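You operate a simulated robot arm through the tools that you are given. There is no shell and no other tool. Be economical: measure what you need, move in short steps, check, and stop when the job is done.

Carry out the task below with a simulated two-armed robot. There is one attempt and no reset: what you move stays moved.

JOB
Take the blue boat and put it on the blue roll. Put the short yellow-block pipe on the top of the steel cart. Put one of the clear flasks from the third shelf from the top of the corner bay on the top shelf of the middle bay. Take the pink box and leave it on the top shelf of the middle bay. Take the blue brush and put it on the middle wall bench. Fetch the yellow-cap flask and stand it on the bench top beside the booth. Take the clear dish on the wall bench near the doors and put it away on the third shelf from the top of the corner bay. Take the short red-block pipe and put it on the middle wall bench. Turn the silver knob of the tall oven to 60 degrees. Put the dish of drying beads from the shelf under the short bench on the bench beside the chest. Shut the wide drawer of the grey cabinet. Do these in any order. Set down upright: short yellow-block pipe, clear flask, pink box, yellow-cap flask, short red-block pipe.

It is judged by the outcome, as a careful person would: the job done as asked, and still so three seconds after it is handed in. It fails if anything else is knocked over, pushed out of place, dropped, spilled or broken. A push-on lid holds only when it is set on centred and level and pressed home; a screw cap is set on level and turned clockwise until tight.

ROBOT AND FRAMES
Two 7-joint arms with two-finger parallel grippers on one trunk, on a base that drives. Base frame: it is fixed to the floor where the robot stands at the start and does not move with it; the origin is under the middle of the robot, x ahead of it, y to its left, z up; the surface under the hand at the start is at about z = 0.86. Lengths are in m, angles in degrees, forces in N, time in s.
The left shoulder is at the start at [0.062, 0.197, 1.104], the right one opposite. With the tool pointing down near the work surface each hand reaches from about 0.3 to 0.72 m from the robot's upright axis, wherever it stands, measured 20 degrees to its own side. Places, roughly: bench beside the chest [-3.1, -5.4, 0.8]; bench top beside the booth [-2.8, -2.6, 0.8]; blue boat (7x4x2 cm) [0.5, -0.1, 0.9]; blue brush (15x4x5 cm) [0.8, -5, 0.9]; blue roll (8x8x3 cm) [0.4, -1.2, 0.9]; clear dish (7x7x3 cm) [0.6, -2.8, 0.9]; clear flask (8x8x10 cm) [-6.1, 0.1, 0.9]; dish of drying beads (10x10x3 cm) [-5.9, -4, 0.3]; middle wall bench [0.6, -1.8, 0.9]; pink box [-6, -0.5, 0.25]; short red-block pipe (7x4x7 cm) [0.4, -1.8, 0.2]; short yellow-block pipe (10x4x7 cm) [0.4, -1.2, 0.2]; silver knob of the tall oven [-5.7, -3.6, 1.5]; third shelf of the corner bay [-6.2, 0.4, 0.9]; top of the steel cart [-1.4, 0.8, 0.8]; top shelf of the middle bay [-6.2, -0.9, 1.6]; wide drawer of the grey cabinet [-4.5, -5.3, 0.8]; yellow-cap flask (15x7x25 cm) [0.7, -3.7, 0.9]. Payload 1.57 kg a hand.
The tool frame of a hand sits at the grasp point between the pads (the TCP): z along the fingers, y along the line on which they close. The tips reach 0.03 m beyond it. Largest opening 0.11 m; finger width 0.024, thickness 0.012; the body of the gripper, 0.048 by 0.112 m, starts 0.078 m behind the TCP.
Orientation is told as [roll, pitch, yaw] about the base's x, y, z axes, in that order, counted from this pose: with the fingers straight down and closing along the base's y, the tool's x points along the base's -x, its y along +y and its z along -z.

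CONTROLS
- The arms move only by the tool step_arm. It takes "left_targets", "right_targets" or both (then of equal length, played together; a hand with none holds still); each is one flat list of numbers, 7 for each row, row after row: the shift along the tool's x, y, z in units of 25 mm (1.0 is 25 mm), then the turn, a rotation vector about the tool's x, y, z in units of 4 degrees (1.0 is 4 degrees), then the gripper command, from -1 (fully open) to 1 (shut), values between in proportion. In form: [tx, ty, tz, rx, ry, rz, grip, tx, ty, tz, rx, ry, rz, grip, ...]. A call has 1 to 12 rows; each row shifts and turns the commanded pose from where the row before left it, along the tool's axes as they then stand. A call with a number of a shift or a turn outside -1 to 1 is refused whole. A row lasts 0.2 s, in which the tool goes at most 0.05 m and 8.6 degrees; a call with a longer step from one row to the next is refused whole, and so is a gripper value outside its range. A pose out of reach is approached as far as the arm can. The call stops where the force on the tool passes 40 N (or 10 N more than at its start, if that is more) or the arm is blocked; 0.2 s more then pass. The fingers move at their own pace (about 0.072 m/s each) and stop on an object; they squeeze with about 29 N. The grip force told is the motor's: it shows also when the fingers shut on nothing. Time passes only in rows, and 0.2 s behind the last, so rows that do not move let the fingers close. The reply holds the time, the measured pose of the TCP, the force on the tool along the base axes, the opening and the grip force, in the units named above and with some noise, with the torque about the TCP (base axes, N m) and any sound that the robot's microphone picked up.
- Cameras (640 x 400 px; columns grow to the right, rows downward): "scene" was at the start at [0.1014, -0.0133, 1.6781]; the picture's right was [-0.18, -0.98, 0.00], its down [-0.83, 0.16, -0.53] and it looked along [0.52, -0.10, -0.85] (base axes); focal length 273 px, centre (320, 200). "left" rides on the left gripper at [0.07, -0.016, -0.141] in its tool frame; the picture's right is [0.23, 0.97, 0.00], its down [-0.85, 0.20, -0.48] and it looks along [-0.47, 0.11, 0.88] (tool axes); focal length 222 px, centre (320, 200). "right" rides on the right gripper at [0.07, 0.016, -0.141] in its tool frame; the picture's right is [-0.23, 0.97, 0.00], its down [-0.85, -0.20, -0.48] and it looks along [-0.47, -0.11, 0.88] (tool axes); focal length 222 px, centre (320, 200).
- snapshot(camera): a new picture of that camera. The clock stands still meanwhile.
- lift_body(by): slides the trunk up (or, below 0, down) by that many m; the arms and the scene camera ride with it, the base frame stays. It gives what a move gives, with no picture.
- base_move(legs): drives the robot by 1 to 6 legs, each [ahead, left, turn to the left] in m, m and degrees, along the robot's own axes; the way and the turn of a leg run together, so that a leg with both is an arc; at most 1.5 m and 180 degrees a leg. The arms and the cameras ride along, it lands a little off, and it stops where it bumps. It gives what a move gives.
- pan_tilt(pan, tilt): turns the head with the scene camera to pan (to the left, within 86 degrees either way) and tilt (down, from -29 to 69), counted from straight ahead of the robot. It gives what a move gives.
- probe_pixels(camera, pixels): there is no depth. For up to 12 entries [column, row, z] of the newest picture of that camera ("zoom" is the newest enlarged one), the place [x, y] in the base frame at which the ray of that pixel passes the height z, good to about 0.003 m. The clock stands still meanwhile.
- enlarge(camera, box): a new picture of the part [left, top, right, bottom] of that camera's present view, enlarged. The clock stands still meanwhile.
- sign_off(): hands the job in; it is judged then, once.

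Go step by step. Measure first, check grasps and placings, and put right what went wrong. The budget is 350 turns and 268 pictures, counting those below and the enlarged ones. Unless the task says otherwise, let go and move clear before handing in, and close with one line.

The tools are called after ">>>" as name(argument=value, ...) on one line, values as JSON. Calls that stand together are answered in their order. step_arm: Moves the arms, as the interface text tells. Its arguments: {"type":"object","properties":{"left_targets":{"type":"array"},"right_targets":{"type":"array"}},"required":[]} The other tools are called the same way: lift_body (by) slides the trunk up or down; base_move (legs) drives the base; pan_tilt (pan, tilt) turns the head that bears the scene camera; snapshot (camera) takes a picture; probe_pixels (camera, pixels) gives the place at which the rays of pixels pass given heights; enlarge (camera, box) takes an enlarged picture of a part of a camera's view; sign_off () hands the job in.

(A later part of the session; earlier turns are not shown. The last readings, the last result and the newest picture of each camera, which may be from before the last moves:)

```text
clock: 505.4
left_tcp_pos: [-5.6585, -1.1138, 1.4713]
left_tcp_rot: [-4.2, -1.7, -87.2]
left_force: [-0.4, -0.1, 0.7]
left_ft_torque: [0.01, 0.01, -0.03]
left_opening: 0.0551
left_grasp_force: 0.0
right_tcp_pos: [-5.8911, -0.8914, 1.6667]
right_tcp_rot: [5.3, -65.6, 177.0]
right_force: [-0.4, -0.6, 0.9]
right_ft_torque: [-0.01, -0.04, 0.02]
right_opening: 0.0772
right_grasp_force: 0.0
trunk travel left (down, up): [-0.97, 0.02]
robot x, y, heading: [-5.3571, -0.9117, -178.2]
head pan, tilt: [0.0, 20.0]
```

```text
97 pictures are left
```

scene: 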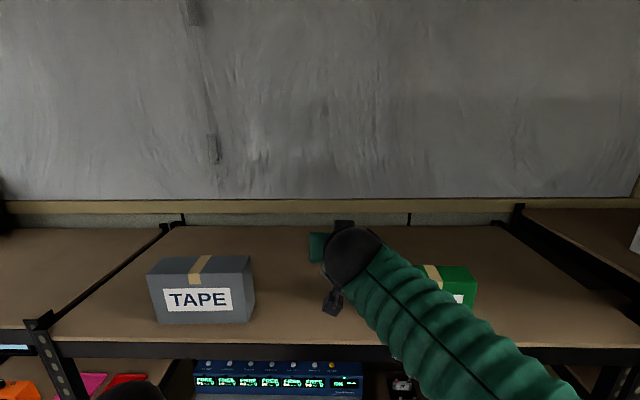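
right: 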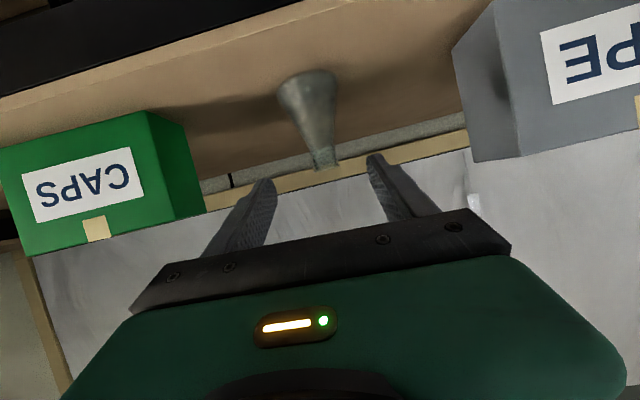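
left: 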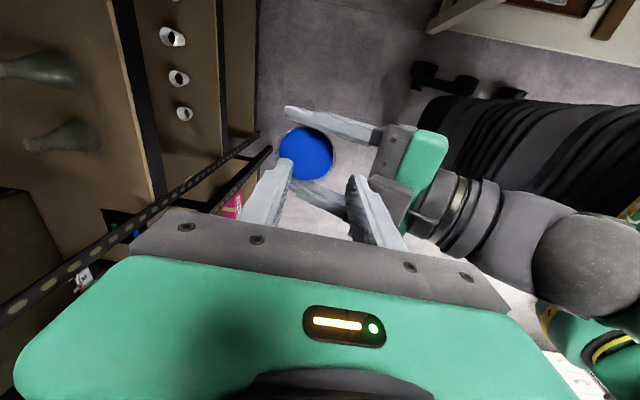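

The clear flask stands on the top shelf. I back off, lower the trunk and look at the pink box.

>>> base_move(legs=[[-0.45, -0.3, 0]])

>>> lift_body(by=-0.4)

>>> lift_body(by=-0.4)

>>> pan_tilt(pan=0, tilt=30)

>>> snapshot(camera="scene")

```text
clock: 508.5
left_tcp_pos: [-5.2325, -0.8126, 1.4702]
left_tcp_rot: [-4.0, -1.6, -88.6]
left_force: [0.5, -0.2, -0.3]
left_ft_torque: [0.03, -0.04, 0.01]
left_opening: 0.0551
left_grasp_force: 0.2
right_tcp_pos: [-5.458, -0.5857, 1.6652]
right_tcp_rot: [4.8, -65.7, 175.9]
right_force: [0.6, 0.0, 0.2]
right_ft_torque: [0.04, -0.03, -0.01]
right_opening: 0.077
right_grasp_force: 0.1
trunk travel left (down, up): [-0.97, 0.02]
robot x, y, heading: [-4.9158, -0.6102, -179.7]
head pan, tilt: [0.0, 20.0]
```

```text
clock: 512.3
left_tcp_pos: [-5.2285, -0.8095, 1.0705]
left_tcp_rot: [-4.2, -1.8, -88.7]
left_force: [0.5, -0.1, 0.1]
left_ft_torque: [0.01, -0.03, 0.0]
left_opening: 0.0547
left_grasp_force: 0.1
right_tcp_pos: [-5.4545, -0.5825, 1.2677]
right_tcp_rot: [5.2, -65.7, 175.8]
right_force: [0.1, -0.3, -0.9]
right_ft_torque: [-0.02, -0.01, -0.02]
right_opening: 0.0772
right_grasp_force: 0.0
trunk travel left (down, up): [-0.57, 0.42]
robot x, y, heading: [-4.9179, -0.6135, -179.4]
head pan, tilt: [0.0, 20.0]
```

```text
clock: 516.2
left_tcp_pos: [-5.2273, -0.8098, 0.6724]
left_tcp_rot: [-4.2, -1.8, -88.7]
left_force: [-0.1, -0.2, -0.6]
left_ft_torque: [0.01, -0.03, -0.02]
left_opening: 0.055
left_grasp_force: 0.1
right_tcp_pos: [-5.4599, -0.564, 0.8735]
right_tcp_rot: [6.9, -66.3, 172.3]
right_force: [0.6, -0.6, -0.7]
right_ft_torque: [-0.01, 0.0, 0.0]
right_opening: 0.0769
right_grasp_force: 0.1
trunk travel left (down, up): [-0.17, 0.82]
robot x, y, heading: [-4.917, -0.6106, -179.3]
head pan, tilt: [0.0, 20.0]
```

```text
clock: 516.9
left_tcp_pos: [-5.2287, -0.8088, 0.6715]
left_tcp_rot: [-4.2, -1.7, -88.7]
left_force: [0.4, 0.1, 0.4]
left_ft_torque: [0.0, 0.01, 0.03]
left_opening: 0.0552
left_grasp_force: 0.1
right_tcp_pos: [-5.4585, -0.5641, 0.8712]
right_tcp_rot: [6.3, -66.0, 172.9]
right_force: [0.3, 0.0, 0.2]
right_ft_torque: [-0.01, 0.0, 0.01]
right_opening: 0.0771
right_grasp_force: 0.1
trunk travel left (down, up): [-0.17, 0.82]
robot x, y, heading: [-4.9167, -0.6112, -179.3]
head pan, tilt: [0.0, 30.0]
```

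```text
96 pictures are left
```

scene: 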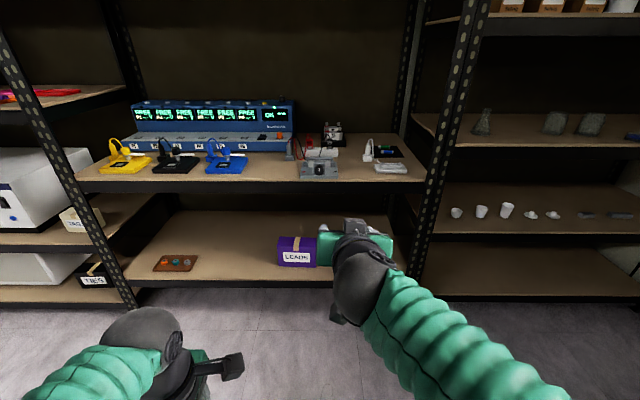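

The right hand hides the pink box; I look through the right camera.

>>> snapshot(camera="right")

>>> snapshot(camera="left")

```text
95 pictures are left
```

right: 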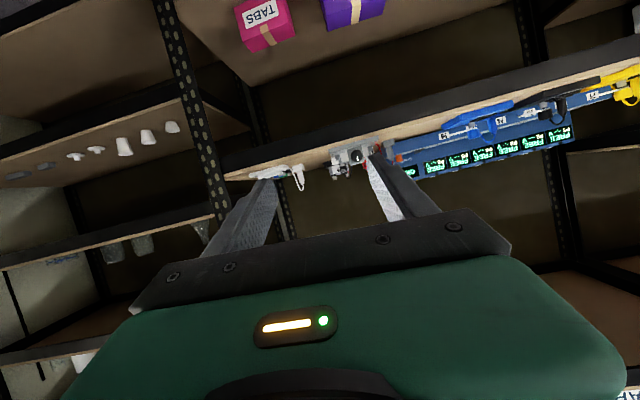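

```text
94 pictures are left
```

left: 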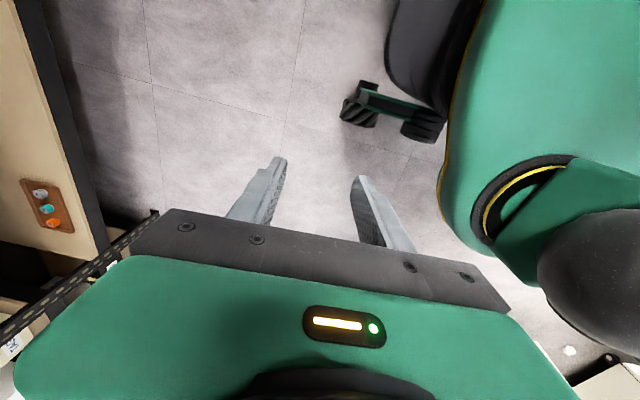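

TABS is the pink box, right of the purple one. I probe both shelf edges and the boxes in the scene view.

>>> probe_pixels(camera="scene", pixels=[[230, 280, 0.2], [230, 280, 0.15], [230, 280, 0.25], [250, 182, 0.6], [250, 182, 0.7], [250, 182, 0.65], [297, 267, 0.2], [281, 266, 0.2], [315, 267, 0.2], [281, 240, 0.3], [316, 240, 0.3], [395, 272, 0.2]])

>>> probe_pixels(camera="right", pixels=[[245, 54, 0.3], [297, 36, 0.3], [245, 54, 0.25], [325, 30, 0.3], [265, 22, 0.25]])

```text
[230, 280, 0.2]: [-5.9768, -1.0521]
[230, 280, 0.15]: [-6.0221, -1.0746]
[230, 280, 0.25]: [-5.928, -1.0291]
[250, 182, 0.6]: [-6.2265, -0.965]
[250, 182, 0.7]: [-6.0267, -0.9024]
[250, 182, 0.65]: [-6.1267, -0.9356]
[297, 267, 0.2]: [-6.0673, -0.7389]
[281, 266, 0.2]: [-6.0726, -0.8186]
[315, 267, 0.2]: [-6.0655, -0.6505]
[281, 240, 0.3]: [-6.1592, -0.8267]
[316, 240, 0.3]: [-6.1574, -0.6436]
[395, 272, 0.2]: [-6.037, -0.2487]
```

```text
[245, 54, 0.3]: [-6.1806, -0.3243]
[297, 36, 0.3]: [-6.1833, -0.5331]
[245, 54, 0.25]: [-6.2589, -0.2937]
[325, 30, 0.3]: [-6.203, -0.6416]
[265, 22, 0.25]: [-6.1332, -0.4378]
```

I lower the right hand 0.3 and move 0.12 north for a close look at the pink box.

>>> step_arm(right_targets=[0.91, 0, 0.41, 0, 0, 0, -0.4, 0.91, 0, 0.41, 0, 0, 0, -0.4, 0.91, 0, 0.41, 0, 0, 0, -0.4, 0.91, 0, 0.41, 0, 0, 0, -0.4, 0.91, 0, 0.41, 0, 0, 0, -0.4, 0.91, 0, 0.41, 0, 0, 0, -0.4, 0.91, 0, 0.41, 0, 0, 0, -0.4, 0.91, 0, 0.41, 0, 0, 0, -0.4, 0.91, 0, 0.41, 0, 0, 0, -0.4, 0.91, 0, 0.41, 0, 0, 0, -0.4, 0.91, 0, 0.41, 0, 0, 0, -0.4, 0.91, 0, 0.41, 0, 0, 0, -0.4])

>>> base_move(legs=[[0.05, -0.12, 0]])

>>> snapshot(camera="right")

>>> snapshot(camera="scene")

```text
clock: 519.5
left_tcp_pos: [-5.2277, -0.8088, 0.6712]
left_tcp_rot: [-4.2, -1.5, -88.6]
left_force: [0.2, -0.6, 0.7]
left_ft_torque: [0.0, 0.01, 0.01]
left_opening: 0.0554
left_grasp_force: 0.2
right_tcp_pos: [-5.455, -0.5915, 0.5689]
right_tcp_rot: [5.2, -65.6, 175.8]
right_force: [-0.1, 0.9, -0.1]
right_ft_torque: [-0.03, 0.0, -0.01]
right_opening: 0.0765
right_grasp_force: 0.0
trunk travel left (down, up): [-0.17, 0.82]
robot x, y, heading: [-4.9224, -0.6057, -179.6]
head pan, tilt: [0.0, 30.0]
```

```text
clock: 520.8
left_tcp_pos: [-5.278, -0.686, 0.6707]
left_tcp_rot: [-4.1, -1.5, -88.6]
left_force: [1.1, 0.5, 0.2]
left_ft_torque: [0.01, 0.02, 0.01]
left_opening: 0.0548
left_grasp_force: 0.0
right_tcp_pos: [-5.505, -0.4692, 0.5693]
right_tcp_rot: [4.9, -65.8, 175.8]
right_force: [-0.3, -0.2, -0.3]
right_ft_torque: [0.01, 0.01, 0.02]
right_opening: 0.0769
right_grasp_force: 0.0
trunk travel left (down, up): [-0.17, 0.82]
robot x, y, heading: [-4.9689, -0.4899, -179.3]
head pan, tilt: [0.0, 30.0]
```

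```text
93 pictures are left
```

right: 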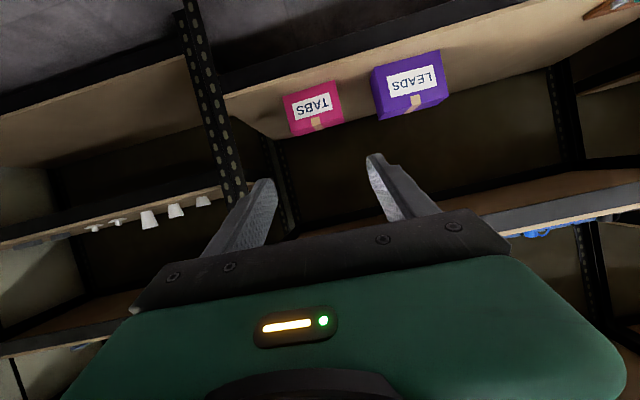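

```text
92 pictures are left
```

scene: 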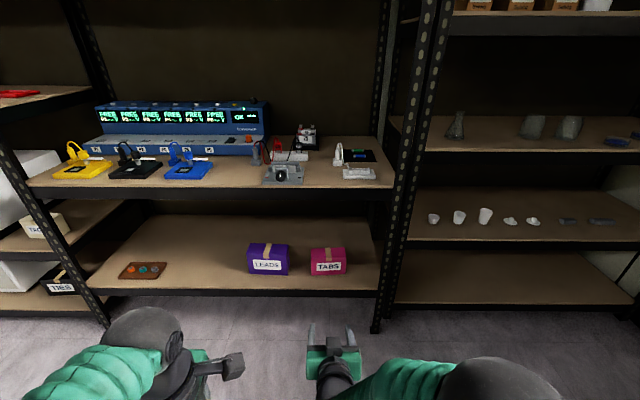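

I triangulate the pink box: scene front-bottom (328,274), right view front-bottom (309,90).

>>> probe_pixels(camera="scene", pixels=[[328, 274, 0.2], [328, 274, 0.25], [328, 274, 0.3], [311, 275, 0.25], [346, 273, 0.25], [289, 274, 0.25], [380, 287, 0.25]])

>>> probe_pixels(camera="right", pixels=[[309, 90, 0.2], [309, 90, 0.25], [309, 90, 0.3], [283, 97, 0.25], [335, 82, 0.25]])

>>> enlarge(camera="right", box=[250, 40, 460, 160])

>>> enlarge(camera="scene", box=[230, 220, 390, 320])

```text
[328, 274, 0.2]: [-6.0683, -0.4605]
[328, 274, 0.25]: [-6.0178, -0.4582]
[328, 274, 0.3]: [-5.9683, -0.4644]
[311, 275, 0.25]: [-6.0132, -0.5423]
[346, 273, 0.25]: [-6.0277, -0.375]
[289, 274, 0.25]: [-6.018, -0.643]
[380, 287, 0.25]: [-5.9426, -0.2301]
```

```text
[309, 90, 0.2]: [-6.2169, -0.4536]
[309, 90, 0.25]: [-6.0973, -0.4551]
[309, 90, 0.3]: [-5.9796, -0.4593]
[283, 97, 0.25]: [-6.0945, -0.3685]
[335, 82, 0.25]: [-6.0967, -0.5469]
```

```text
3.05 times, centred on (355, 100) of right
```

zoom: 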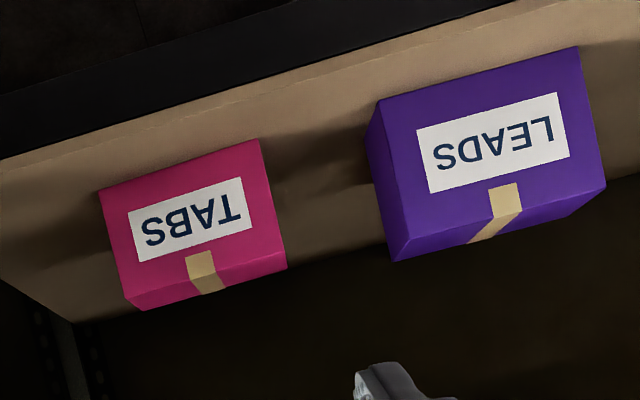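

```text
4.00 times, centred on (310, 270) of scene
```

zoom: 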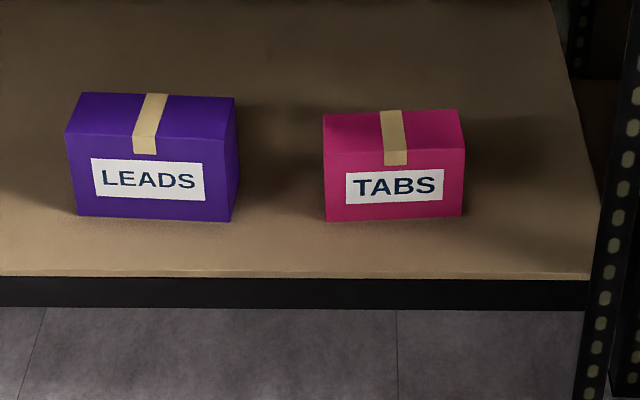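

The pink box: front x -5.96, about 15 cm wide, 7 deep, 8.5 tall on a shelf at z 0.31. I'll grip it front-to-back with the left hand leaning 45° sideways, to stay under the shelf above. First I fold the right hand away and lean the left.

>>> step_arm(right_targets=[0, 0, 0, 0, 1, 0, 0, 0, 0, 0, 0, 1, 0, 0, 0, 0, 0, 0, 1, 0, 0, 0, 0, 0, 0, 1, 0, 0, 0, 0, 0, 0, 1, 0, 0, 0, 0, 0, 0, 1, 0, 0, 0, 0, 0, 0, 1, 0, 0, 0, 0, 0, 0, 1, 0, 0, 0, 0, 0, 0, 1, 0, 0, 0, 0, 0, 0, 1, 0, 0, 0, 0, 0, 0, 1, 0, 0, 0, 0, 0, 0, 1, 0, 0], left_targets=[0, 0, 0, 0, 1, 0, -1, 0, 0, 0, 0, 1, 0, -1, 0, 0, 0, 0, 1, 0, -1, 0, 0, 0, 0, 1, 0, -1, 0, 0, 0, 0, 1, 0, -1, 0, 0, 0, 0, 1, 0, -1, 0, 0, 0, 0, 1, 0, -1, 0, 0, 0, 0, 1, 0, -1, 0, 0, 0, 0, 1, 0, -1, 0, 0, 0, 0, 1, 0, -1, 0, 0, 0, 0, 1, 0, -1, 0, 0, 0, 0, 0, 0, -1])

>>> step_arm(right_targets=[0, 0, 0, 0, 1, 0, 0, 0, 0, 0, 0, 1, 0, 0, 0, 0, 0, 0, 1, 0, 0, 0, 0, 0, 0, 1, 0, 0, 0.8, -0.7, -0.4, 0, 0, 0, 0, 0.8, -0.7, -0.4, 0, 0, 0, 0, 0.8, -0.7, -0.4, 0, 0, 0, 0, 0.8, -0.7, -0.4, 0, 0, 0, 0, 0.8, -0.7, -0.4, 0, 0, 0, 0, 0.8, -0.7, -0.4, 0, 0, 0, 0, 0.8, -0.7, -0.4, 0, 0, 0, 0])

>>> snapshot(camera="scene")

>>> snapshot(camera="left")

```text
clock: 523.4
left_tcp_pos: [-5.2868, -0.6855, 0.6536]
left_tcp_rot: [-5.7, 42.2, -92.5]
left_force: [-0.7, -0.6, 0.9]
left_ft_torque: [0.03, 0.0, 0.0]
left_opening: 0.1098
left_grasp_force: 0.1
left hand out of reach, approached as far as the arm can: row 1
right_tcp_pos: [-5.5045, -0.4688, 0.5683]
right_tcp_rot: [2.3, -17.7, 179.8]
right_force: [0.5, 0.1, 0.4]
right_ft_torque: [0.02, -0.03, -0.02]
right_opening: 0.055
right_grasp_force: 0.0
trunk travel left (down, up): [-0.17, 0.82]
robot x, y, heading: [-4.9709, -0.4888, -179.7]
head pan, tilt: [0.0, 30.0]
```

```text
clock: 525.8
left_tcp_pos: [-5.2865, -0.6846, 0.6543]
left_tcp_rot: [-5.8, 42.1, -92.5]
left_force: [-0.8, 0.7, 0.3]
left_ft_torque: [-0.03, -0.03, 0.02]
left_opening: 0.1099
left_grasp_force: 0.1
right_tcp_pos: [-5.3605, -0.3436, 0.6275]
right_tcp_rot: [2.1, -1.7, -179.7]
right_force: [-0.4, -0.1, -0.1]
right_ft_torque: [-0.01, 0.0, 0.03]
right_opening: 0.055
right_grasp_force: 0.1
trunk travel left (down, up): [-0.17, 0.82]
robot x, y, heading: [-4.971, -0.49, -179.6]
head pan, tilt: [0.0, 30.0]
```

```text
89 pictures are left
```

scene: 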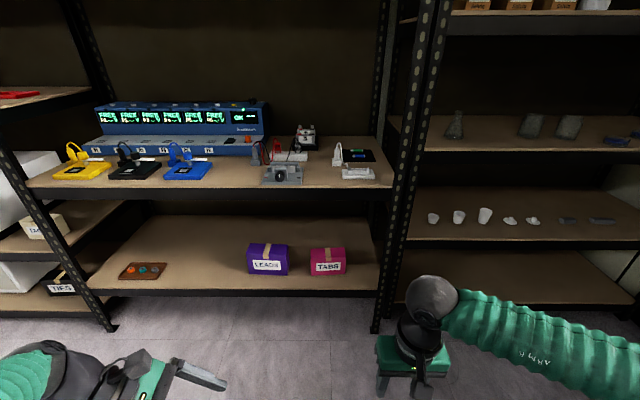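

```text
88 pictures are left
```

left: 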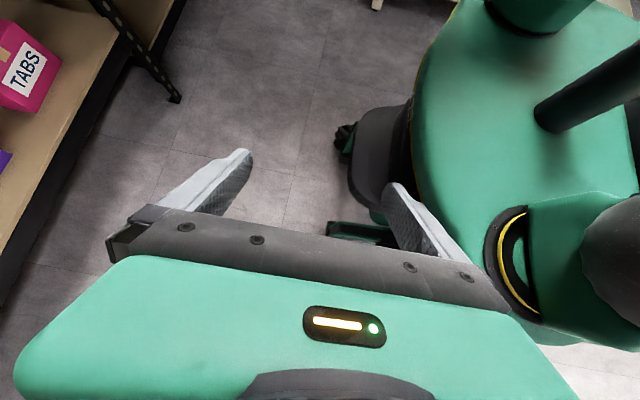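

Leaned. I correct a 4° tilt, extend the left hand ahead and lower it to z 0.47 while still outside the bay.

>>> step_arm(left_targets=[0, 0, 0, -0.78, 0, -0.7, -1, -0.44, -1, 0.48, 0, 0, 0, -1, -0.44, -1, 0.48, 0, 0, 0, -1, -0.44, -1, 0.48, 0, 0, 0, -1, -0.44, -1, 0.48, 0, 0, 0, -1, -0.44, -1, 0.48, 0, 0, 0, -1, -0.44, -1, 0.48, 0, 0, 0, -1, -0.44, -1, 0.48, 0, 0, 0, -1, -0.44, -1, 0.48, 0, 0, 0, -1, -0.44, -1, 0.48, 0, 0, 0, -1, -0.44, -1, 0.48, 0, 0, 0, -1, -0.44, -1, 0.48, 0, 0, 0, -1])

>>> snapshot(camera="scene")

>>> snapshot(camera="left")

```text
clock: 528.4
left_tcp_pos: [-5.5635, -0.6956, 0.4762]
left_tcp_rot: [0.0, 42.3, -88.7]
left_force: [-0.1, -0.3, -0.1]
left_ft_torque: [-0.02, -0.04, 0.01]
left_opening: 0.1102
left_grasp_force: 0.1
right_tcp_pos: [-5.3619, -0.3442, 0.627]
right_tcp_rot: [2.2, -1.8, -179.5]
right_force: [-0.5, -0.4, 0.4]
right_ft_torque: [-0.01, 0.0, 0.0]
right_opening: 0.055
right_grasp_force: 0.0
trunk travel left (down, up): [-0.17, 0.82]
robot x, y, heading: [-4.964, -0.4883, -179.4]
head pan, tilt: [0.0, 30.0]
```

```text
87 pictures are left
```

scene: 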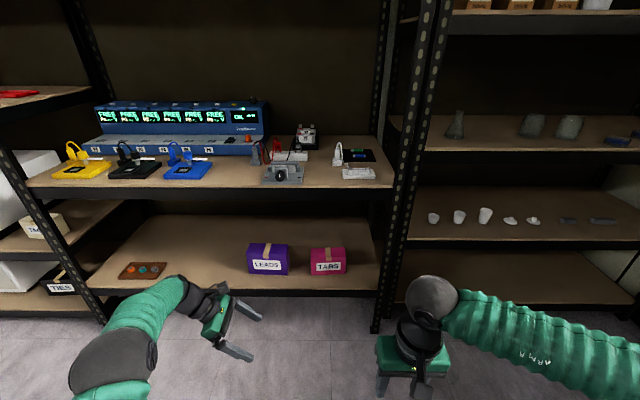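

```text
86 pictures are left
```

left: 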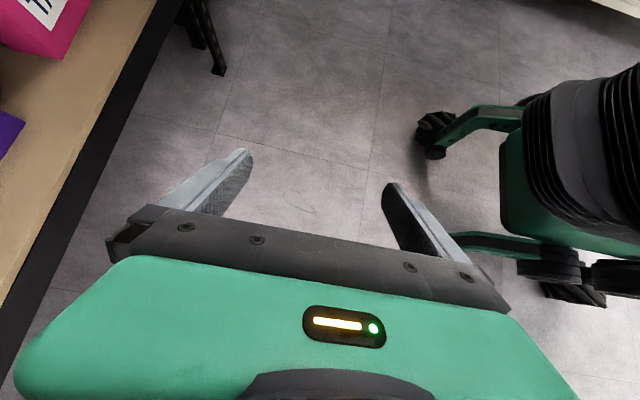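

The left hand is now square. I pull the right hand back a little, strafe 0.226 north and go ahead 0.3, then look.

>>> step_arm(right_targets=[0.9, 0, 0, 0, 0, 0, 0, 0.9, 0, 0, 0, 0, 0, 0, 0.9, 0, 0, 0, 0, 0, 0])

>>> base_move(legs=[[0, -0.226, 0], [0.3, 0, 0]])

>>> snapshot(camera="left")

>>> snapshot(camera="scene")

```text
clock: 529.2
left_tcp_pos: [-5.5635, -0.6953, 0.4769]
left_tcp_rot: [0.1, 42.3, -88.7]
left_force: [-0.2, -0.3, 0.1]
left_ft_torque: [0.01, -0.02, -0.02]
left_opening: 0.1102
left_grasp_force: 0.1
right_tcp_pos: [-5.2941, -0.3421, 0.6274]
right_tcp_rot: [2.1, -1.8, -179.8]
right_force: [-0.4, -0.1, -0.3]
right_ft_torque: [-0.01, -0.02, 0.0]
right_opening: 0.0549
right_grasp_force: 0.0
trunk travel left (down, up): [-0.17, 0.82]
robot x, y, heading: [-4.9678, -0.4862, -179.5]
head pan, tilt: [0.0, 30.0]
```

```text
clock: 532.5
left_tcp_pos: [-5.8604, -0.4729, 0.4774]
left_tcp_rot: [0.1, 42.3, -88.3]
left_force: [0.3, -0.6, -0.1]
left_ft_torque: [0.03, 0.01, -0.01]
left_opening: 0.1104
left_grasp_force: 0.0
right_tcp_pos: [-5.593, -0.1178, 0.6264]
right_tcp_rot: [2.2, -1.8, -179.3]
right_force: [0.2, -0.1, -1.4]
right_ft_torque: [0.01, -0.03, -0.01]
right_opening: 0.0548
right_grasp_force: 0.1
trunk travel left (down, up): [-0.17, 0.82]
robot x, y, heading: [-5.2639, -0.2628, -179.1]
head pan, tilt: [0.0, 30.0]
```

```text
85 pictures are left
```

left: 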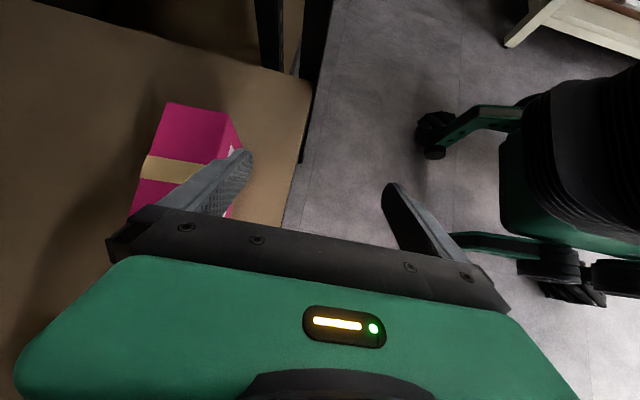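

```text
84 pictures are left
```

scene: 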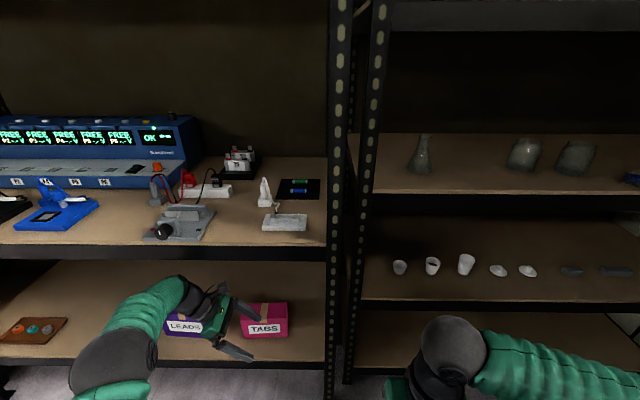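

I probe the box's top face in the left view at z 0.395.

>>> probe_pixels(camera="left", pixels=[[168, 103, 0.395], [227, 112, 0.395], [135, 213, 0.395], [178, 168, 0.395], [300, 170, 0.31], [310, 95, 0.31]])

>>> enlarge(camera="left", box=[100, 80, 330, 240])

```text
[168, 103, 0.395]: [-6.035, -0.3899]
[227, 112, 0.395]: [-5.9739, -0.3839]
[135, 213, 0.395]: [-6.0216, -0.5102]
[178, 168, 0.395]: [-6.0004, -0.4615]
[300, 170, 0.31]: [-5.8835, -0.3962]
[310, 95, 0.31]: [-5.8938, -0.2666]
```

```text
2.50 times, centred on (215, 160) of left
```

zoom: 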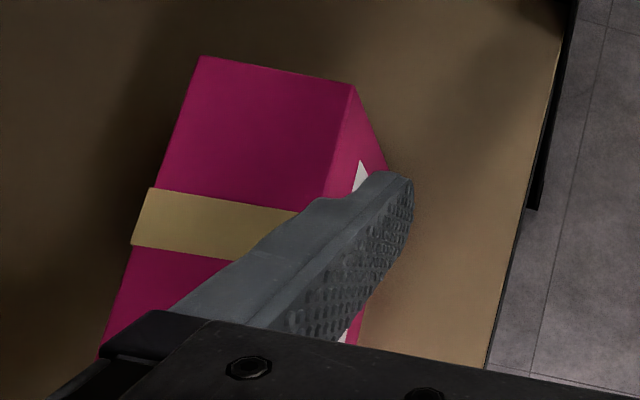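

Box centre [-6.005, -0.462]. Ahead 0.145 to straddle it.

>>> base_move(legs=[[0.143, 0, 0]])

>>> snapshot(camera="left")

>>> snapshot(camera="scene")

```text
clock: 533.7
left_tcp_pos: [-5.9321, -0.4728, 0.4576]
left_tcp_rot: [4.7, 43.1, -84.8]
left_force: [0.8, 0.4, 0.6]
left_ft_torque: [-0.03, 0.01, 0.01]
left_opening: 0.1102
left_grasp_force: 0.0
right_tcp_pos: [-5.6836, -0.1211, 0.6289]
right_tcp_rot: [2.0, -1.9, -179.2]
right_force: [0.1, -0.5, -0.7]
right_ft_torque: [-0.01, 0.01, -0.01]
right_opening: 0.055
right_grasp_force: 0.1
trunk travel left (down, up): [-0.17, 0.82]
robot x, y, heading: [-5.3557, -0.2652, -179.0]
head pan, tilt: [0.0, 30.0]
stopped in leg 1: the robot was blocked; the commanded pose is now the measured one
```

```text
82 pictures are left
```

left: 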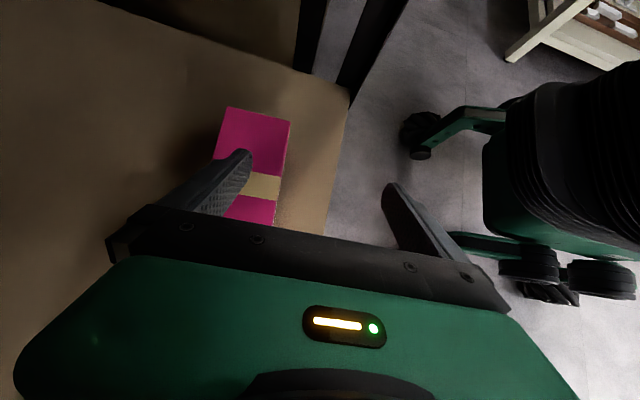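

```text
81 pictures are left
```

scene: 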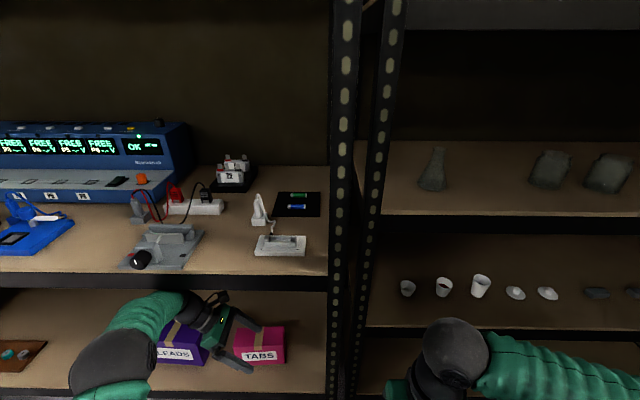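

The left wrist met the shelf above, so I back out, lower the trunk 0.16 and raise the hand by the same, leaning it 12° more, so the forearm comes in flatter.

>>> base_move(legs=[[-0.3, 0, 0]])

>>> lift_body(by=-0.16)

>>> step_arm(left_targets=[0.67, 0, -0.74, 0, 0.6, 0, -1, 0.67, 0, -0.74, 0, 0.6, 0, -1, 0.67, 0, -0.74, 0, 0.6, 0, -1, 0.67, 0, -0.74, 0, 0.6, 0, -1, 0.75, 0, -0.65, 0, 0.6, 0, -1, 0.75, 0, -0.65, 0, 0, 0, -1, 0, 0, 0, 0, 0, 0, -1])

>>> snapshot(camera="scene")

```text
clock: 535.7
left_tcp_pos: [-5.6311, -0.4652, 0.4595]
left_tcp_rot: [4.4, 43.0, -85.1]
left_force: [0.3, -0.2, 0.0]
left_ft_torque: [0.02, 0.03, -0.01]
left_opening: 0.1101
left_grasp_force: 0.1
right_tcp_pos: [-5.3802, -0.1135, 0.629]
right_tcp_rot: [2.2, -2.1, -179.2]
right_force: [0.5, 0.7, -0.7]
right_ft_torque: [0.01, 0.01, -0.02]
right_opening: 0.0548
right_grasp_force: 0.0
trunk travel left (down, up): [-0.17, 0.82]
robot x, y, heading: [-5.0552, -0.258, -178.7]
head pan, tilt: [0.0, 30.0]
```

```text
clock: 537.6
left_tcp_pos: [-5.6311, -0.4669, 0.3002]
left_tcp_rot: [4.2, 43.0, -85.2]
left_force: [0.0, -0.9, 0.1]
left_ft_torque: [0.01, -0.02, -0.01]
left_opening: 0.1099
left_grasp_force: 0.0
right_tcp_pos: [-5.3795, -0.1141, 0.4686]
right_tcp_rot: [2.3, -2.0, -179.3]
right_force: [0.0, 0.1, 0.3]
right_ft_torque: [-0.02, -0.01, -0.01]
right_opening: 0.0551
right_grasp_force: 0.0
trunk travel left (down, up): [-0.01, 0.98]
robot x, y, heading: [-5.0584, -0.261, -179.1]
head pan, tilt: [0.0, 30.0]
```

```text
clock: 539.2
left_tcp_pos: [-5.6389, -0.4783, 0.4488]
left_tcp_rot: [5.4, 54.8, -83.7]
left_force: [0.0, -0.3, 0.2]
left_ft_torque: [0.0, -0.03, 0.0]
left_opening: 0.1099
left_grasp_force: 0.0
right_tcp_pos: [-5.3791, -0.1147, 0.4689]
right_tcp_rot: [2.2, -2.2, -179.3]
right_force: [0.0, -0.4, -0.3]
right_ft_torque: [0.0, 0.01, -0.03]
right_opening: 0.055
right_grasp_force: 0.0
trunk travel left (down, up): [-0.01, 0.98]
robot x, y, heading: [-5.0561, -0.2586, -179.1]
head pan, tilt: [0.0, 30.0]
```

```text
80 pictures are left
```

scene: 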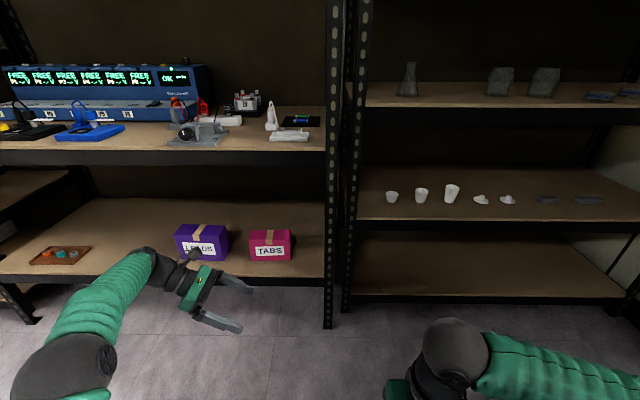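

The forearm now lies lower. I square the hand and drive ahead in two steps.

>>> step_arm(left_targets=[0, 0, 0, 0.05, 0, 0.91, -1, 0, 0, 0, 0, 0, 0, -1])

>>> base_move(legs=[[0.22, 0, 0]])

>>> snapshot(camera="left")

>>> snapshot(camera="scene")

```text
clock: 539.8
left_tcp_pos: [-5.639, -0.4778, 0.4495]
left_tcp_rot: [-0.1, 55.1, -90.0]
left_force: [0.0, -1.4, -1.3]
left_ft_torque: [0.02, 0.01, -0.03]
left_opening: 0.1098
left_grasp_force: 0.2
right_tcp_pos: [-5.3789, -0.1138, 0.4678]
right_tcp_rot: [2.2, -2.1, -179.2]
right_force: [-0.7, -0.3, -0.2]
right_ft_torque: [-0.01, 0.0, 0.01]
right_opening: 0.0549
right_grasp_force: 0.0
trunk travel left (down, up): [-0.01, 0.98]
robot x, y, heading: [-5.0599, -0.2588, -179.1]
head pan, tilt: [0.0, 30.0]
```

```text
clock: 541.5
left_tcp_pos: [-5.8621, -0.4814, 0.4486]
left_tcp_rot: [-0.1, 55.0, -90.1]
left_force: [-0.5, -0.3, 0.2]
left_ft_torque: [-0.01, -0.01, -0.02]
left_opening: 0.1096
left_grasp_force: 0.0
right_tcp_pos: [-5.6018, -0.1188, 0.469]
right_tcp_rot: [2.2, -2.1, -179.2]
right_force: [-0.8, 0.8, 0.2]
right_ft_torque: [0.01, 0.03, -0.02]
right_opening: 0.0552
right_grasp_force: 0.0
trunk travel left (down, up): [-0.01, 0.98]
robot x, y, heading: [-5.2789, -0.2613, -178.8]
head pan, tilt: [0.0, 30.0]
```

```text
79 pictures are left
```

left: 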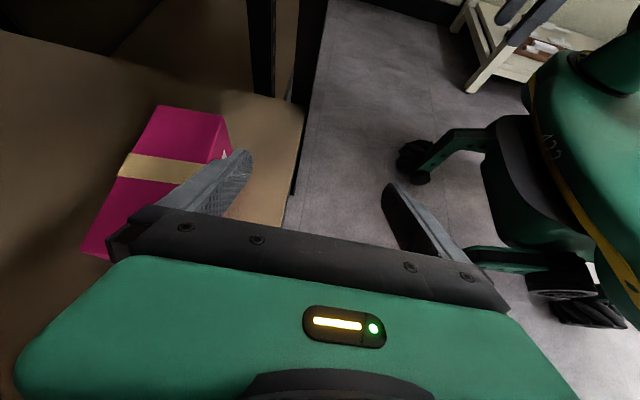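

```text
78 pictures are left
```

scene: 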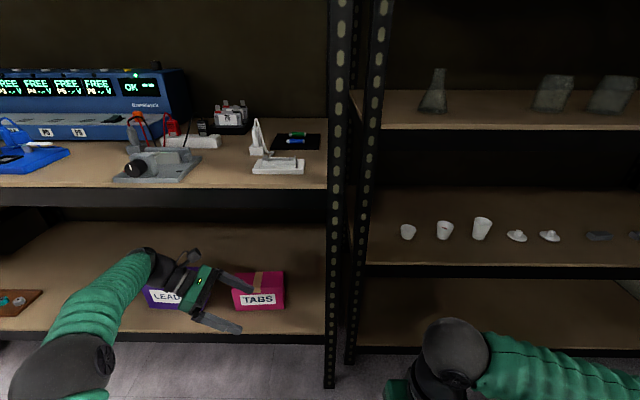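

Good clearance now. Ahead 0.143.

>>> base_move(legs=[[0.14, -0.008, 0]])

>>> snapshot(camera="left")

>>> snapshot(camera="scene")

```text
clock: 542.8
left_tcp_pos: [-6.0003, -0.4764, 0.4505]
left_tcp_rot: [-0.1, 55.1, -90.2]
left_force: [0.2, 0.7, -0.4]
left_ft_torque: [-0.03, 0.01, 0.04]
left_opening: 0.1101
left_grasp_force: 0.1
right_tcp_pos: [-5.741, -0.113, 0.4694]
right_tcp_rot: [2.1, -2.3, -179.2]
right_force: [0.0, 0.1, -0.4]
right_ft_torque: [0.03, -0.02, 0.02]
right_opening: 0.0548
right_grasp_force: 0.0
trunk travel left (down, up): [-0.01, 0.98]
robot x, y, heading: [-5.417, -0.2558, -178.9]
head pan, tilt: [0.0, 30.0]
```

```text
77 pictures are left
```

left: 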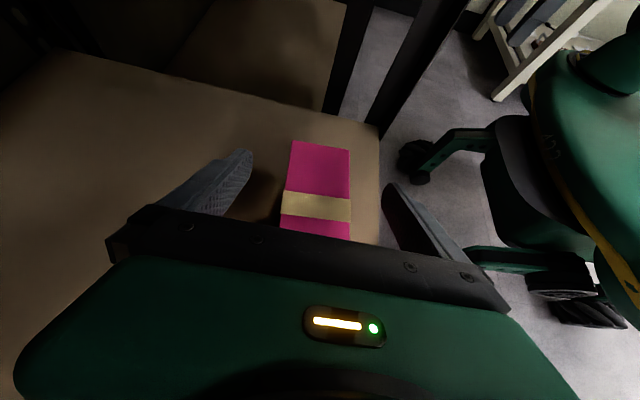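

```text
76 pictures are left
```

scene: 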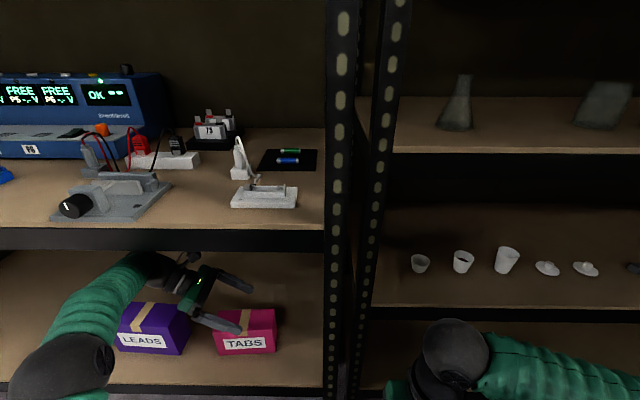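

The box is centred between the fingers. I descend to z 0.378 and close.

>>> step_arm(left_targets=[-0.59, 0, 0.41, 0, 0, 0, -1, -0.59, 0, 0.41, 0, 0, 0, -1, -0.59, 0, 0.41, 0, 0, 0, -1, -0.59, 0, 0.41, 0, 0, 0, -1, 0, 0, 0, 0, 0, 0, -1])

>>> step_arm(left_targets=[0, 0, 0, 0, 0, 0, -0.5, 0, 0, 0, 0, 0, 0, 0, 0, 0, 0, 0, 0, 0, 0.5, 0, 0, 0, 0, 0, 0, 1, 0, 0, 0, 0, 0, 0, 1, 0, 0, 0, 0, 0, 0, 1])

>>> snapshot(camera="left")

```text
clock: 544.0
left_tcp_pos: [-6.001, -0.4799, 0.3786]
left_tcp_rot: [-0.3, 55.1, -90.1]
left_force: [0.1, -0.6, 0.4]
left_ft_torque: [-0.01, 0.0, 0.01]
left_opening: 0.1098
left_grasp_force: 0.0
right_tcp_pos: [-5.7413, -0.1116, 0.4694]
right_tcp_rot: [2.2, -2.3, -179.2]
right_force: [-0.2, -0.3, 0.1]
right_ft_torque: [0.03, -0.01, -0.01]
right_opening: 0.055
right_grasp_force: 0.0
trunk travel left (down, up): [-0.01, 0.98]
robot x, y, heading: [-5.4154, -0.2568, -178.9]
head pan, tilt: [0.0, 30.0]
```

```text
clock: 545.4
left_tcp_pos: [-6.0014, -0.4772, 0.3792]
left_tcp_rot: [-0.3, 55.1, -90.2]
left_force: [-1.7, -0.2, 0.6]
left_ft_torque: [0.11, 0.04, 0.12]
left_opening: 0.0648
left_grasp_force: 29.4
right_tcp_pos: [-5.7398, -0.1126, 0.4695]
right_tcp_rot: [2.3, -2.4, -179.2]
right_force: [0.1, -0.6, -0.2]
right_ft_torque: [0.02, 0.0, 0.02]
right_opening: 0.0552
right_grasp_force: 0.1
trunk travel left (down, up): [-0.01, 0.98]
robot x, y, heading: [-5.4182, -0.2565, -179.3]
head pan, tilt: [0.0, 30.0]
```

```text
75 pictures are left
```

left: 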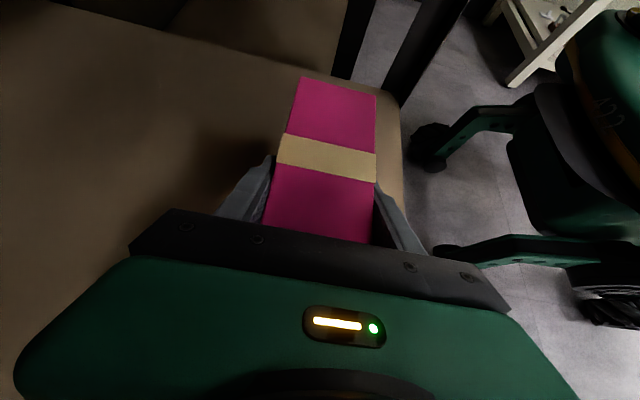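

Gripped (0.065). I lift it 6 cm, back out and raise the trunk.

>>> step_arm(left_targets=[0.55, 0, -0.38, 0, 0, 0, 1, 0.82, 0, -0.57, 0, 0, 0, 1, 0.6, 0, -0.42, 0, 0, 0, 1, 0, 0, 0, 0, 0, 0, 1])

>>> base_move(legs=[[-0.5, 0, 0]])

>>> lift_body(by=0.4)

>>> lift_body(by=0.4)

>>> lift_body(by=0.17)

>>> pan_tilt(pan=10, tilt=22)

>>> snapshot(camera="scene")

```text
clock: 546.4
left_tcp_pos: [-6.0027, -0.4745, 0.4401]
left_tcp_rot: [-0.2, 55.1, -90.1]
left_force: [0.6, 0.1, -3.5]
left_ft_torque: [-0.01, 0.0, -0.02]
left_opening: 0.0646
left_grasp_force: 28.9
right_tcp_pos: [-5.7404, -0.1126, 0.47]
right_tcp_rot: [2.2, -2.2, -179.2]
right_force: [-0.5, 0.1, 0.2]
right_ft_torque: [0.03, 0.01, -0.01]
right_opening: 0.0551
right_grasp_force: 0.0
trunk travel left (down, up): [-0.01, 0.98]
robot x, y, heading: [-5.4183, -0.2552, -179.1]
head pan, tilt: [0.0, 30.0]
```

```text
clock: 549.3
left_tcp_pos: [-5.5071, -0.466, 0.4404]
left_tcp_rot: [-0.1, 55.1, -90.5]
left_force: [-0.8, -0.3, -3.2]
left_ft_torque: [0.0, -0.03, 0.0]
left_opening: 0.0646
left_grasp_force: 28.7
right_tcp_pos: [-5.2444, -0.1034, 0.4703]
right_tcp_rot: [2.3, -2.2, -179.4]
right_force: [0.3, 1.1, -0.6]
right_ft_torque: [-0.01, 0.0, 0.02]
right_opening: 0.0554
right_grasp_force: 0.2
trunk travel left (down, up): [-0.01, 0.98]
robot x, y, heading: [-4.9212, -0.2511, -179.3]
head pan, tilt: [0.0, 30.0]
```

```text
clock: 553.1
left_tcp_pos: [-5.5089, -0.466, 0.8399]
left_tcp_rot: [-0.3, 55.2, -90.4]
left_force: [0.8, -0.5, -2.3]
left_ft_torque: [-0.05, 0.06, -0.01]
left_opening: 0.0649
left_grasp_force: 29.2
right_tcp_pos: [-5.2451, -0.1032, 0.8703]
right_tcp_rot: [2.1, -2.4, -179.4]
right_force: [0.1, -0.2, 0.2]
right_ft_torque: [-0.02, -0.01, 0.0]
right_opening: 0.0548
right_grasp_force: 0.1
trunk travel left (down, up): [-0.41, 0.58]
robot x, y, heading: [-4.9227, -0.2489, -179.3]
head pan, tilt: [0.0, 30.0]
```

```text
clock: 557.0
left_tcp_pos: [-5.5095, -0.4652, 1.2408]
left_tcp_rot: [-0.2, 55.0, -90.5]
left_force: [-0.2, 0.3, -3.0]
left_ft_torque: [-0.04, -0.02, -0.02]
left_opening: 0.0651
left_grasp_force: 29.1
right_tcp_pos: [-5.2461, -0.1042, 1.2701]
right_tcp_rot: [2.2, -2.4, -179.4]
right_force: [-0.3, -1.4, 0.7]
right_ft_torque: [-0.01, -0.02, -0.01]
right_opening: 0.0549
right_grasp_force: 0.0
trunk travel left (down, up): [-0.81, 0.18]
robot x, y, heading: [-4.9237, -0.2496, -179.6]
head pan, tilt: [0.0, 30.0]
```

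```text
clock: 558.9
left_tcp_pos: [-5.51, -0.4665, 1.4111]
left_tcp_rot: [-0.4, 55.1, -90.4]
left_force: [-0.4, 0.1, -1.9]
left_ft_torque: [-0.05, -0.01, 0.01]
left_opening: 0.0648
left_grasp_force: 28.6
right_tcp_pos: [-5.2467, -0.1042, 1.4396]
right_tcp_rot: [2.1, -2.3, -179.3]
right_force: [0.8, 0.3, -0.2]
right_ft_torque: [0.0, -0.03, 0.03]
right_opening: 0.0551
right_grasp_force: 0.1
trunk travel left (down, up): [-0.98, 0.01]
robot x, y, heading: [-4.9232, -0.2466, -179.4]
head pan, tilt: [0.0, 30.0]
```

```text
clock: 559.6
left_tcp_pos: [-5.5092, -0.466, 1.4117]
left_tcp_rot: [-0.4, 55.1, -90.5]
left_force: [-0.2, 0.3, -1.9]
left_ft_torque: [-0.04, 0.0, 0.01]
left_opening: 0.0648
left_grasp_force: 28.6
right_tcp_pos: [-5.2456, -0.1052, 1.4402]
right_tcp_rot: [2.3, -2.2, -179.4]
right_force: [0.8, -0.2, 0.5]
right_ft_torque: [0.0, 0.01, 0.0]
right_opening: 0.055
right_grasp_force: 0.1
trunk travel left (down, up): [-0.98, 0.01]
robot x, y, heading: [-4.9239, -0.2479, -179.3]
head pan, tilt: [10.0, 22.0]
```

```text
74 pictures are left
```

scene: 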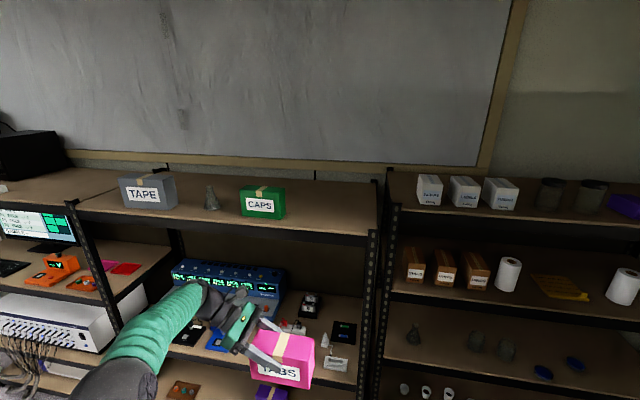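

Flask stands fine between TAPE and CAPS. I raise the pink box to TCP 1.70.

>>> step_arm(left_targets=[0.79, 0, -0.555, 0, 0, 0, 1, 0.79, 0, -0.555, 0, 0, 0, 1, 0.79, 0, -0.555, 0, 0, 0, 1, 0.79, 0, -0.555, 0, 0, 0, 1, 0.79, 0, -0.555, 0, 0, 0, 1, 0.79, 0, -0.555, 0, 0, 0, 1, 0.79, 0, -0.555, 0, 0, 0, 1, 0.79, 0, -0.555, 0, 0, 0, 1, 0.79, 0, -0.555, 0, 0, 0, 1, 0.79, 0, -0.555, 0, 0, 0, 1, 0.79, 0, -0.555, 0, 0, 0, 1, 0.79, 0, -0.555, 0, 0, 0, 1])

>>> snapshot(camera="scene")

```text
clock: 562.2
left_tcp_pos: [-5.5103, -0.465, 1.6035]
left_tcp_rot: [-0.2, 55.0, -90.5]
left_force: [0.7, -0.3, -2.6]
left_ft_torque: [-0.04, 0.0, -0.03]
left_opening: 0.0647
left_grasp_force: 29.5
left hand out of reach, approached as far as the arm can: row 9, 10, 11, 12
right_tcp_pos: [-5.2456, -0.1036, 1.4397]
right_tcp_rot: [2.2, -2.2, -179.5]
right_force: [0.2, 0.4, 0.0]
right_ft_torque: [0.02, 0.02, -0.02]
right_opening: 0.055
right_grasp_force: 0.0
trunk travel left (down, up): [-0.98, 0.01]
robot x, y, heading: [-4.9221, -0.2487, -179.2]
head pan, tilt: [10.0, 22.0]
```

```text
73 pictures are left
```

scene: 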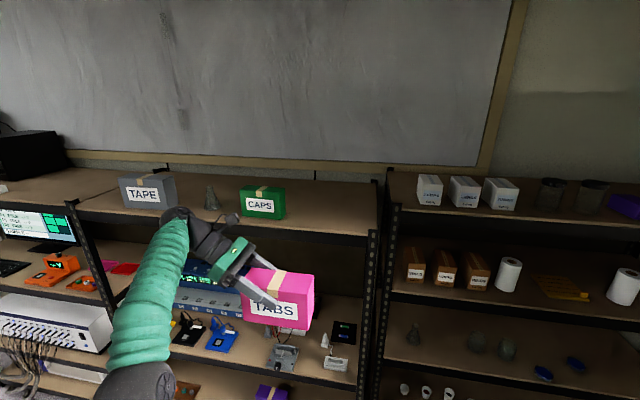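

Out of reach at that height, so I bring the hand 8 cm back and 12 cm to the right, which gains height, then raise again.

>>> step_arm(left_targets=[0.55, 0.64, 0.79, 0, 0, 0, 1, 0.55, 0.64, 0.79, 0, 0, 0, 1, 0.55, 0.64, 0.79, 0, 0, 0, 1, 0.55, 0.64, 0.79, 0, 0, 0, 1, 0.55, 0.64, 0.79, 0, 0, 0, 1, 0, 0, 0, 0, 0, 0, 1])

```text
clock: 563.6
left_tcp_pos: [-5.4284, -0.3419, 1.6043]
left_tcp_rot: [-0.4, 55.0, -90.5]
left_force: [0.3, 0.2, -2.8]
left_ft_torque: [-0.05, 0.01, -0.02]
left_opening: 0.0648
left_grasp_force: 29.1
right_tcp_pos: [-5.2458, -0.1021, 1.4396]
right_tcp_rot: [2.1, -2.4, -179.4]
right_force: [0.0, 0.1, 0.2]
right_ft_torque: [-0.02, -0.01, 0.0]
right_opening: 0.0551
right_grasp_force: 0.1
trunk travel left (down, up): [-0.98, 0.01]
robot x, y, heading: [-4.9263, -0.2486, -179.4]
head pan, tilt: [10.0, 22.0]
```

>>> step_arm(left_targets=[0.656, 0, -0.46, 0, 0, 0, 1, 0.656, 0, -0.46, 0, 0, 0, 1, 0.656, 0, -0.46, 0, 0, 0, 1, 0.656, 0, -0.46, 0, 0, 0, 1, 0.656, 0, -0.46, 0, 0, 0, 1, 0, 0, 0, 0, 0, 0, 1])

>>> snapshot(camera="scene")

```text
clock: 565.0
left_tcp_pos: [-5.4264, -0.346, 1.7053]
left_tcp_rot: [-0.5, 55.1, -90.6]
left_force: [0.0, 0.5, -2.0]
left_ft_torque: [-0.02, -0.02, 0.0]
left_opening: 0.0648
left_grasp_force: 29.5
right_tcp_pos: [-5.2455, -0.1032, 1.4413]
right_tcp_rot: [2.2, -2.3, -179.4]
right_force: [-0.6, 0.1, -1.0]
right_ft_torque: [-0.04, 0.0, -0.02]
right_opening: 0.055
right_grasp_force: 0.0
trunk travel left (down, up): [-0.98, 0.01]
robot x, y, heading: [-4.9263, -0.2505, -179.0]
head pan, tilt: [10.0, 22.0]
```

```text
72 pictures are left
```

scene: 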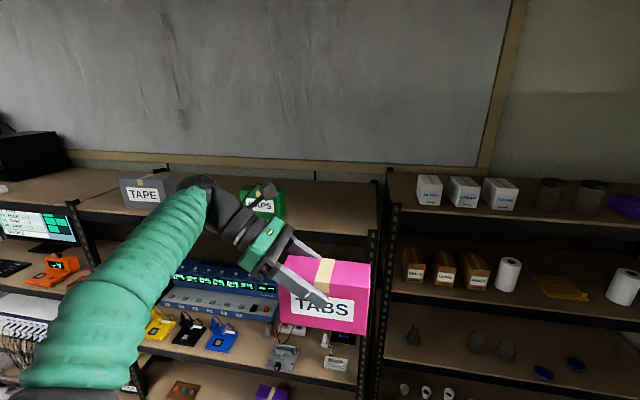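

High enough (bottom about 1.636). I slide left 0.087 and go ahead 0.35, then check.

>>> base_move(legs=[[0, 0.087, 0], [0.35, 0, 0]])

>>> step_arm(left_targets=[0, 0, 0, 0, 0, 0, 1, 0, 0, 0, 0, 0, 0, 1])

>>> snapshot(camera="scene")

>>> snapshot(camera="left")

```text
clock: 568.0
left_tcp_pos: [-5.7767, -0.4079, 1.7093]
left_tcp_rot: [-0.9, 54.4, -91.5]
left_force: [1.5, 1.4, -1.9]
left_ft_torque: [-0.08, 0.03, 0.04]
left_opening: 0.065
left_grasp_force: 28.6
right_tcp_pos: [-5.5965, -0.1725, 1.439]
right_tcp_rot: [3.2, -2.6, -179.8]
right_force: [-0.2, -1.0, -0.3]
right_ft_torque: [-0.03, -0.01, 0.0]
right_opening: 0.0549
right_grasp_force: 0.0
trunk travel left (down, up): [-0.98, 0.01]
robot x, y, heading: [-5.279, -0.3343, -179.5]
head pan, tilt: [10.0, 22.0]
```

```text
clock: 568.8
left_tcp_pos: [-5.7773, -0.4419, 1.7074]
left_tcp_rot: [-0.8, 55.1, -91.1]
left_force: [-0.7, -1.4, -2.6]
left_ft_torque: [-0.02, 0.0, -0.01]
left_opening: 0.0647
left_grasp_force: 29.6
right_tcp_pos: [-5.596, -0.2018, 1.4419]
right_tcp_rot: [1.9, -2.6, -179.7]
right_force: [0.5, -0.5, 0.5]
right_ft_torque: [0.03, 0.01, 0.0]
right_opening: 0.0552
right_grasp_force: 0.1
trunk travel left (down, up): [-0.98, 0.01]
robot x, y, heading: [-5.2781, -0.3429, -179.7]
head pan, tilt: [10.0, 22.0]
stopped in row 2 (left hand): the arm was blocked; the commanded pose is now the measured one
```

```text
71 pictures are left
```

scene: 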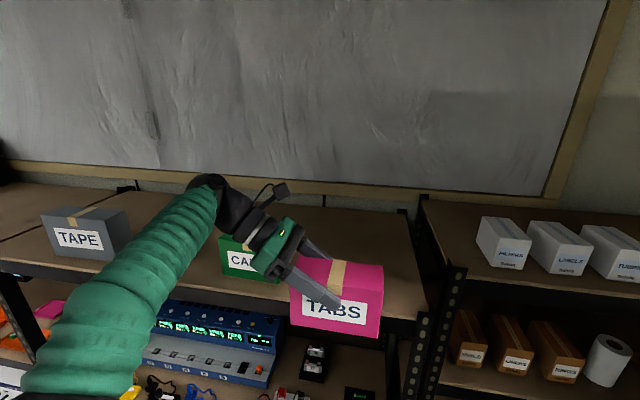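

```text
70 pictures are left
```

left: 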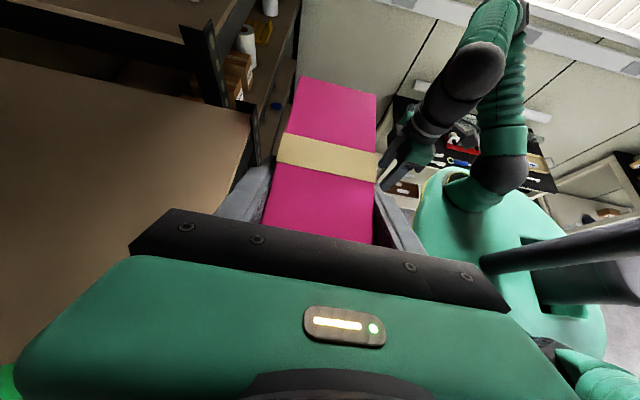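

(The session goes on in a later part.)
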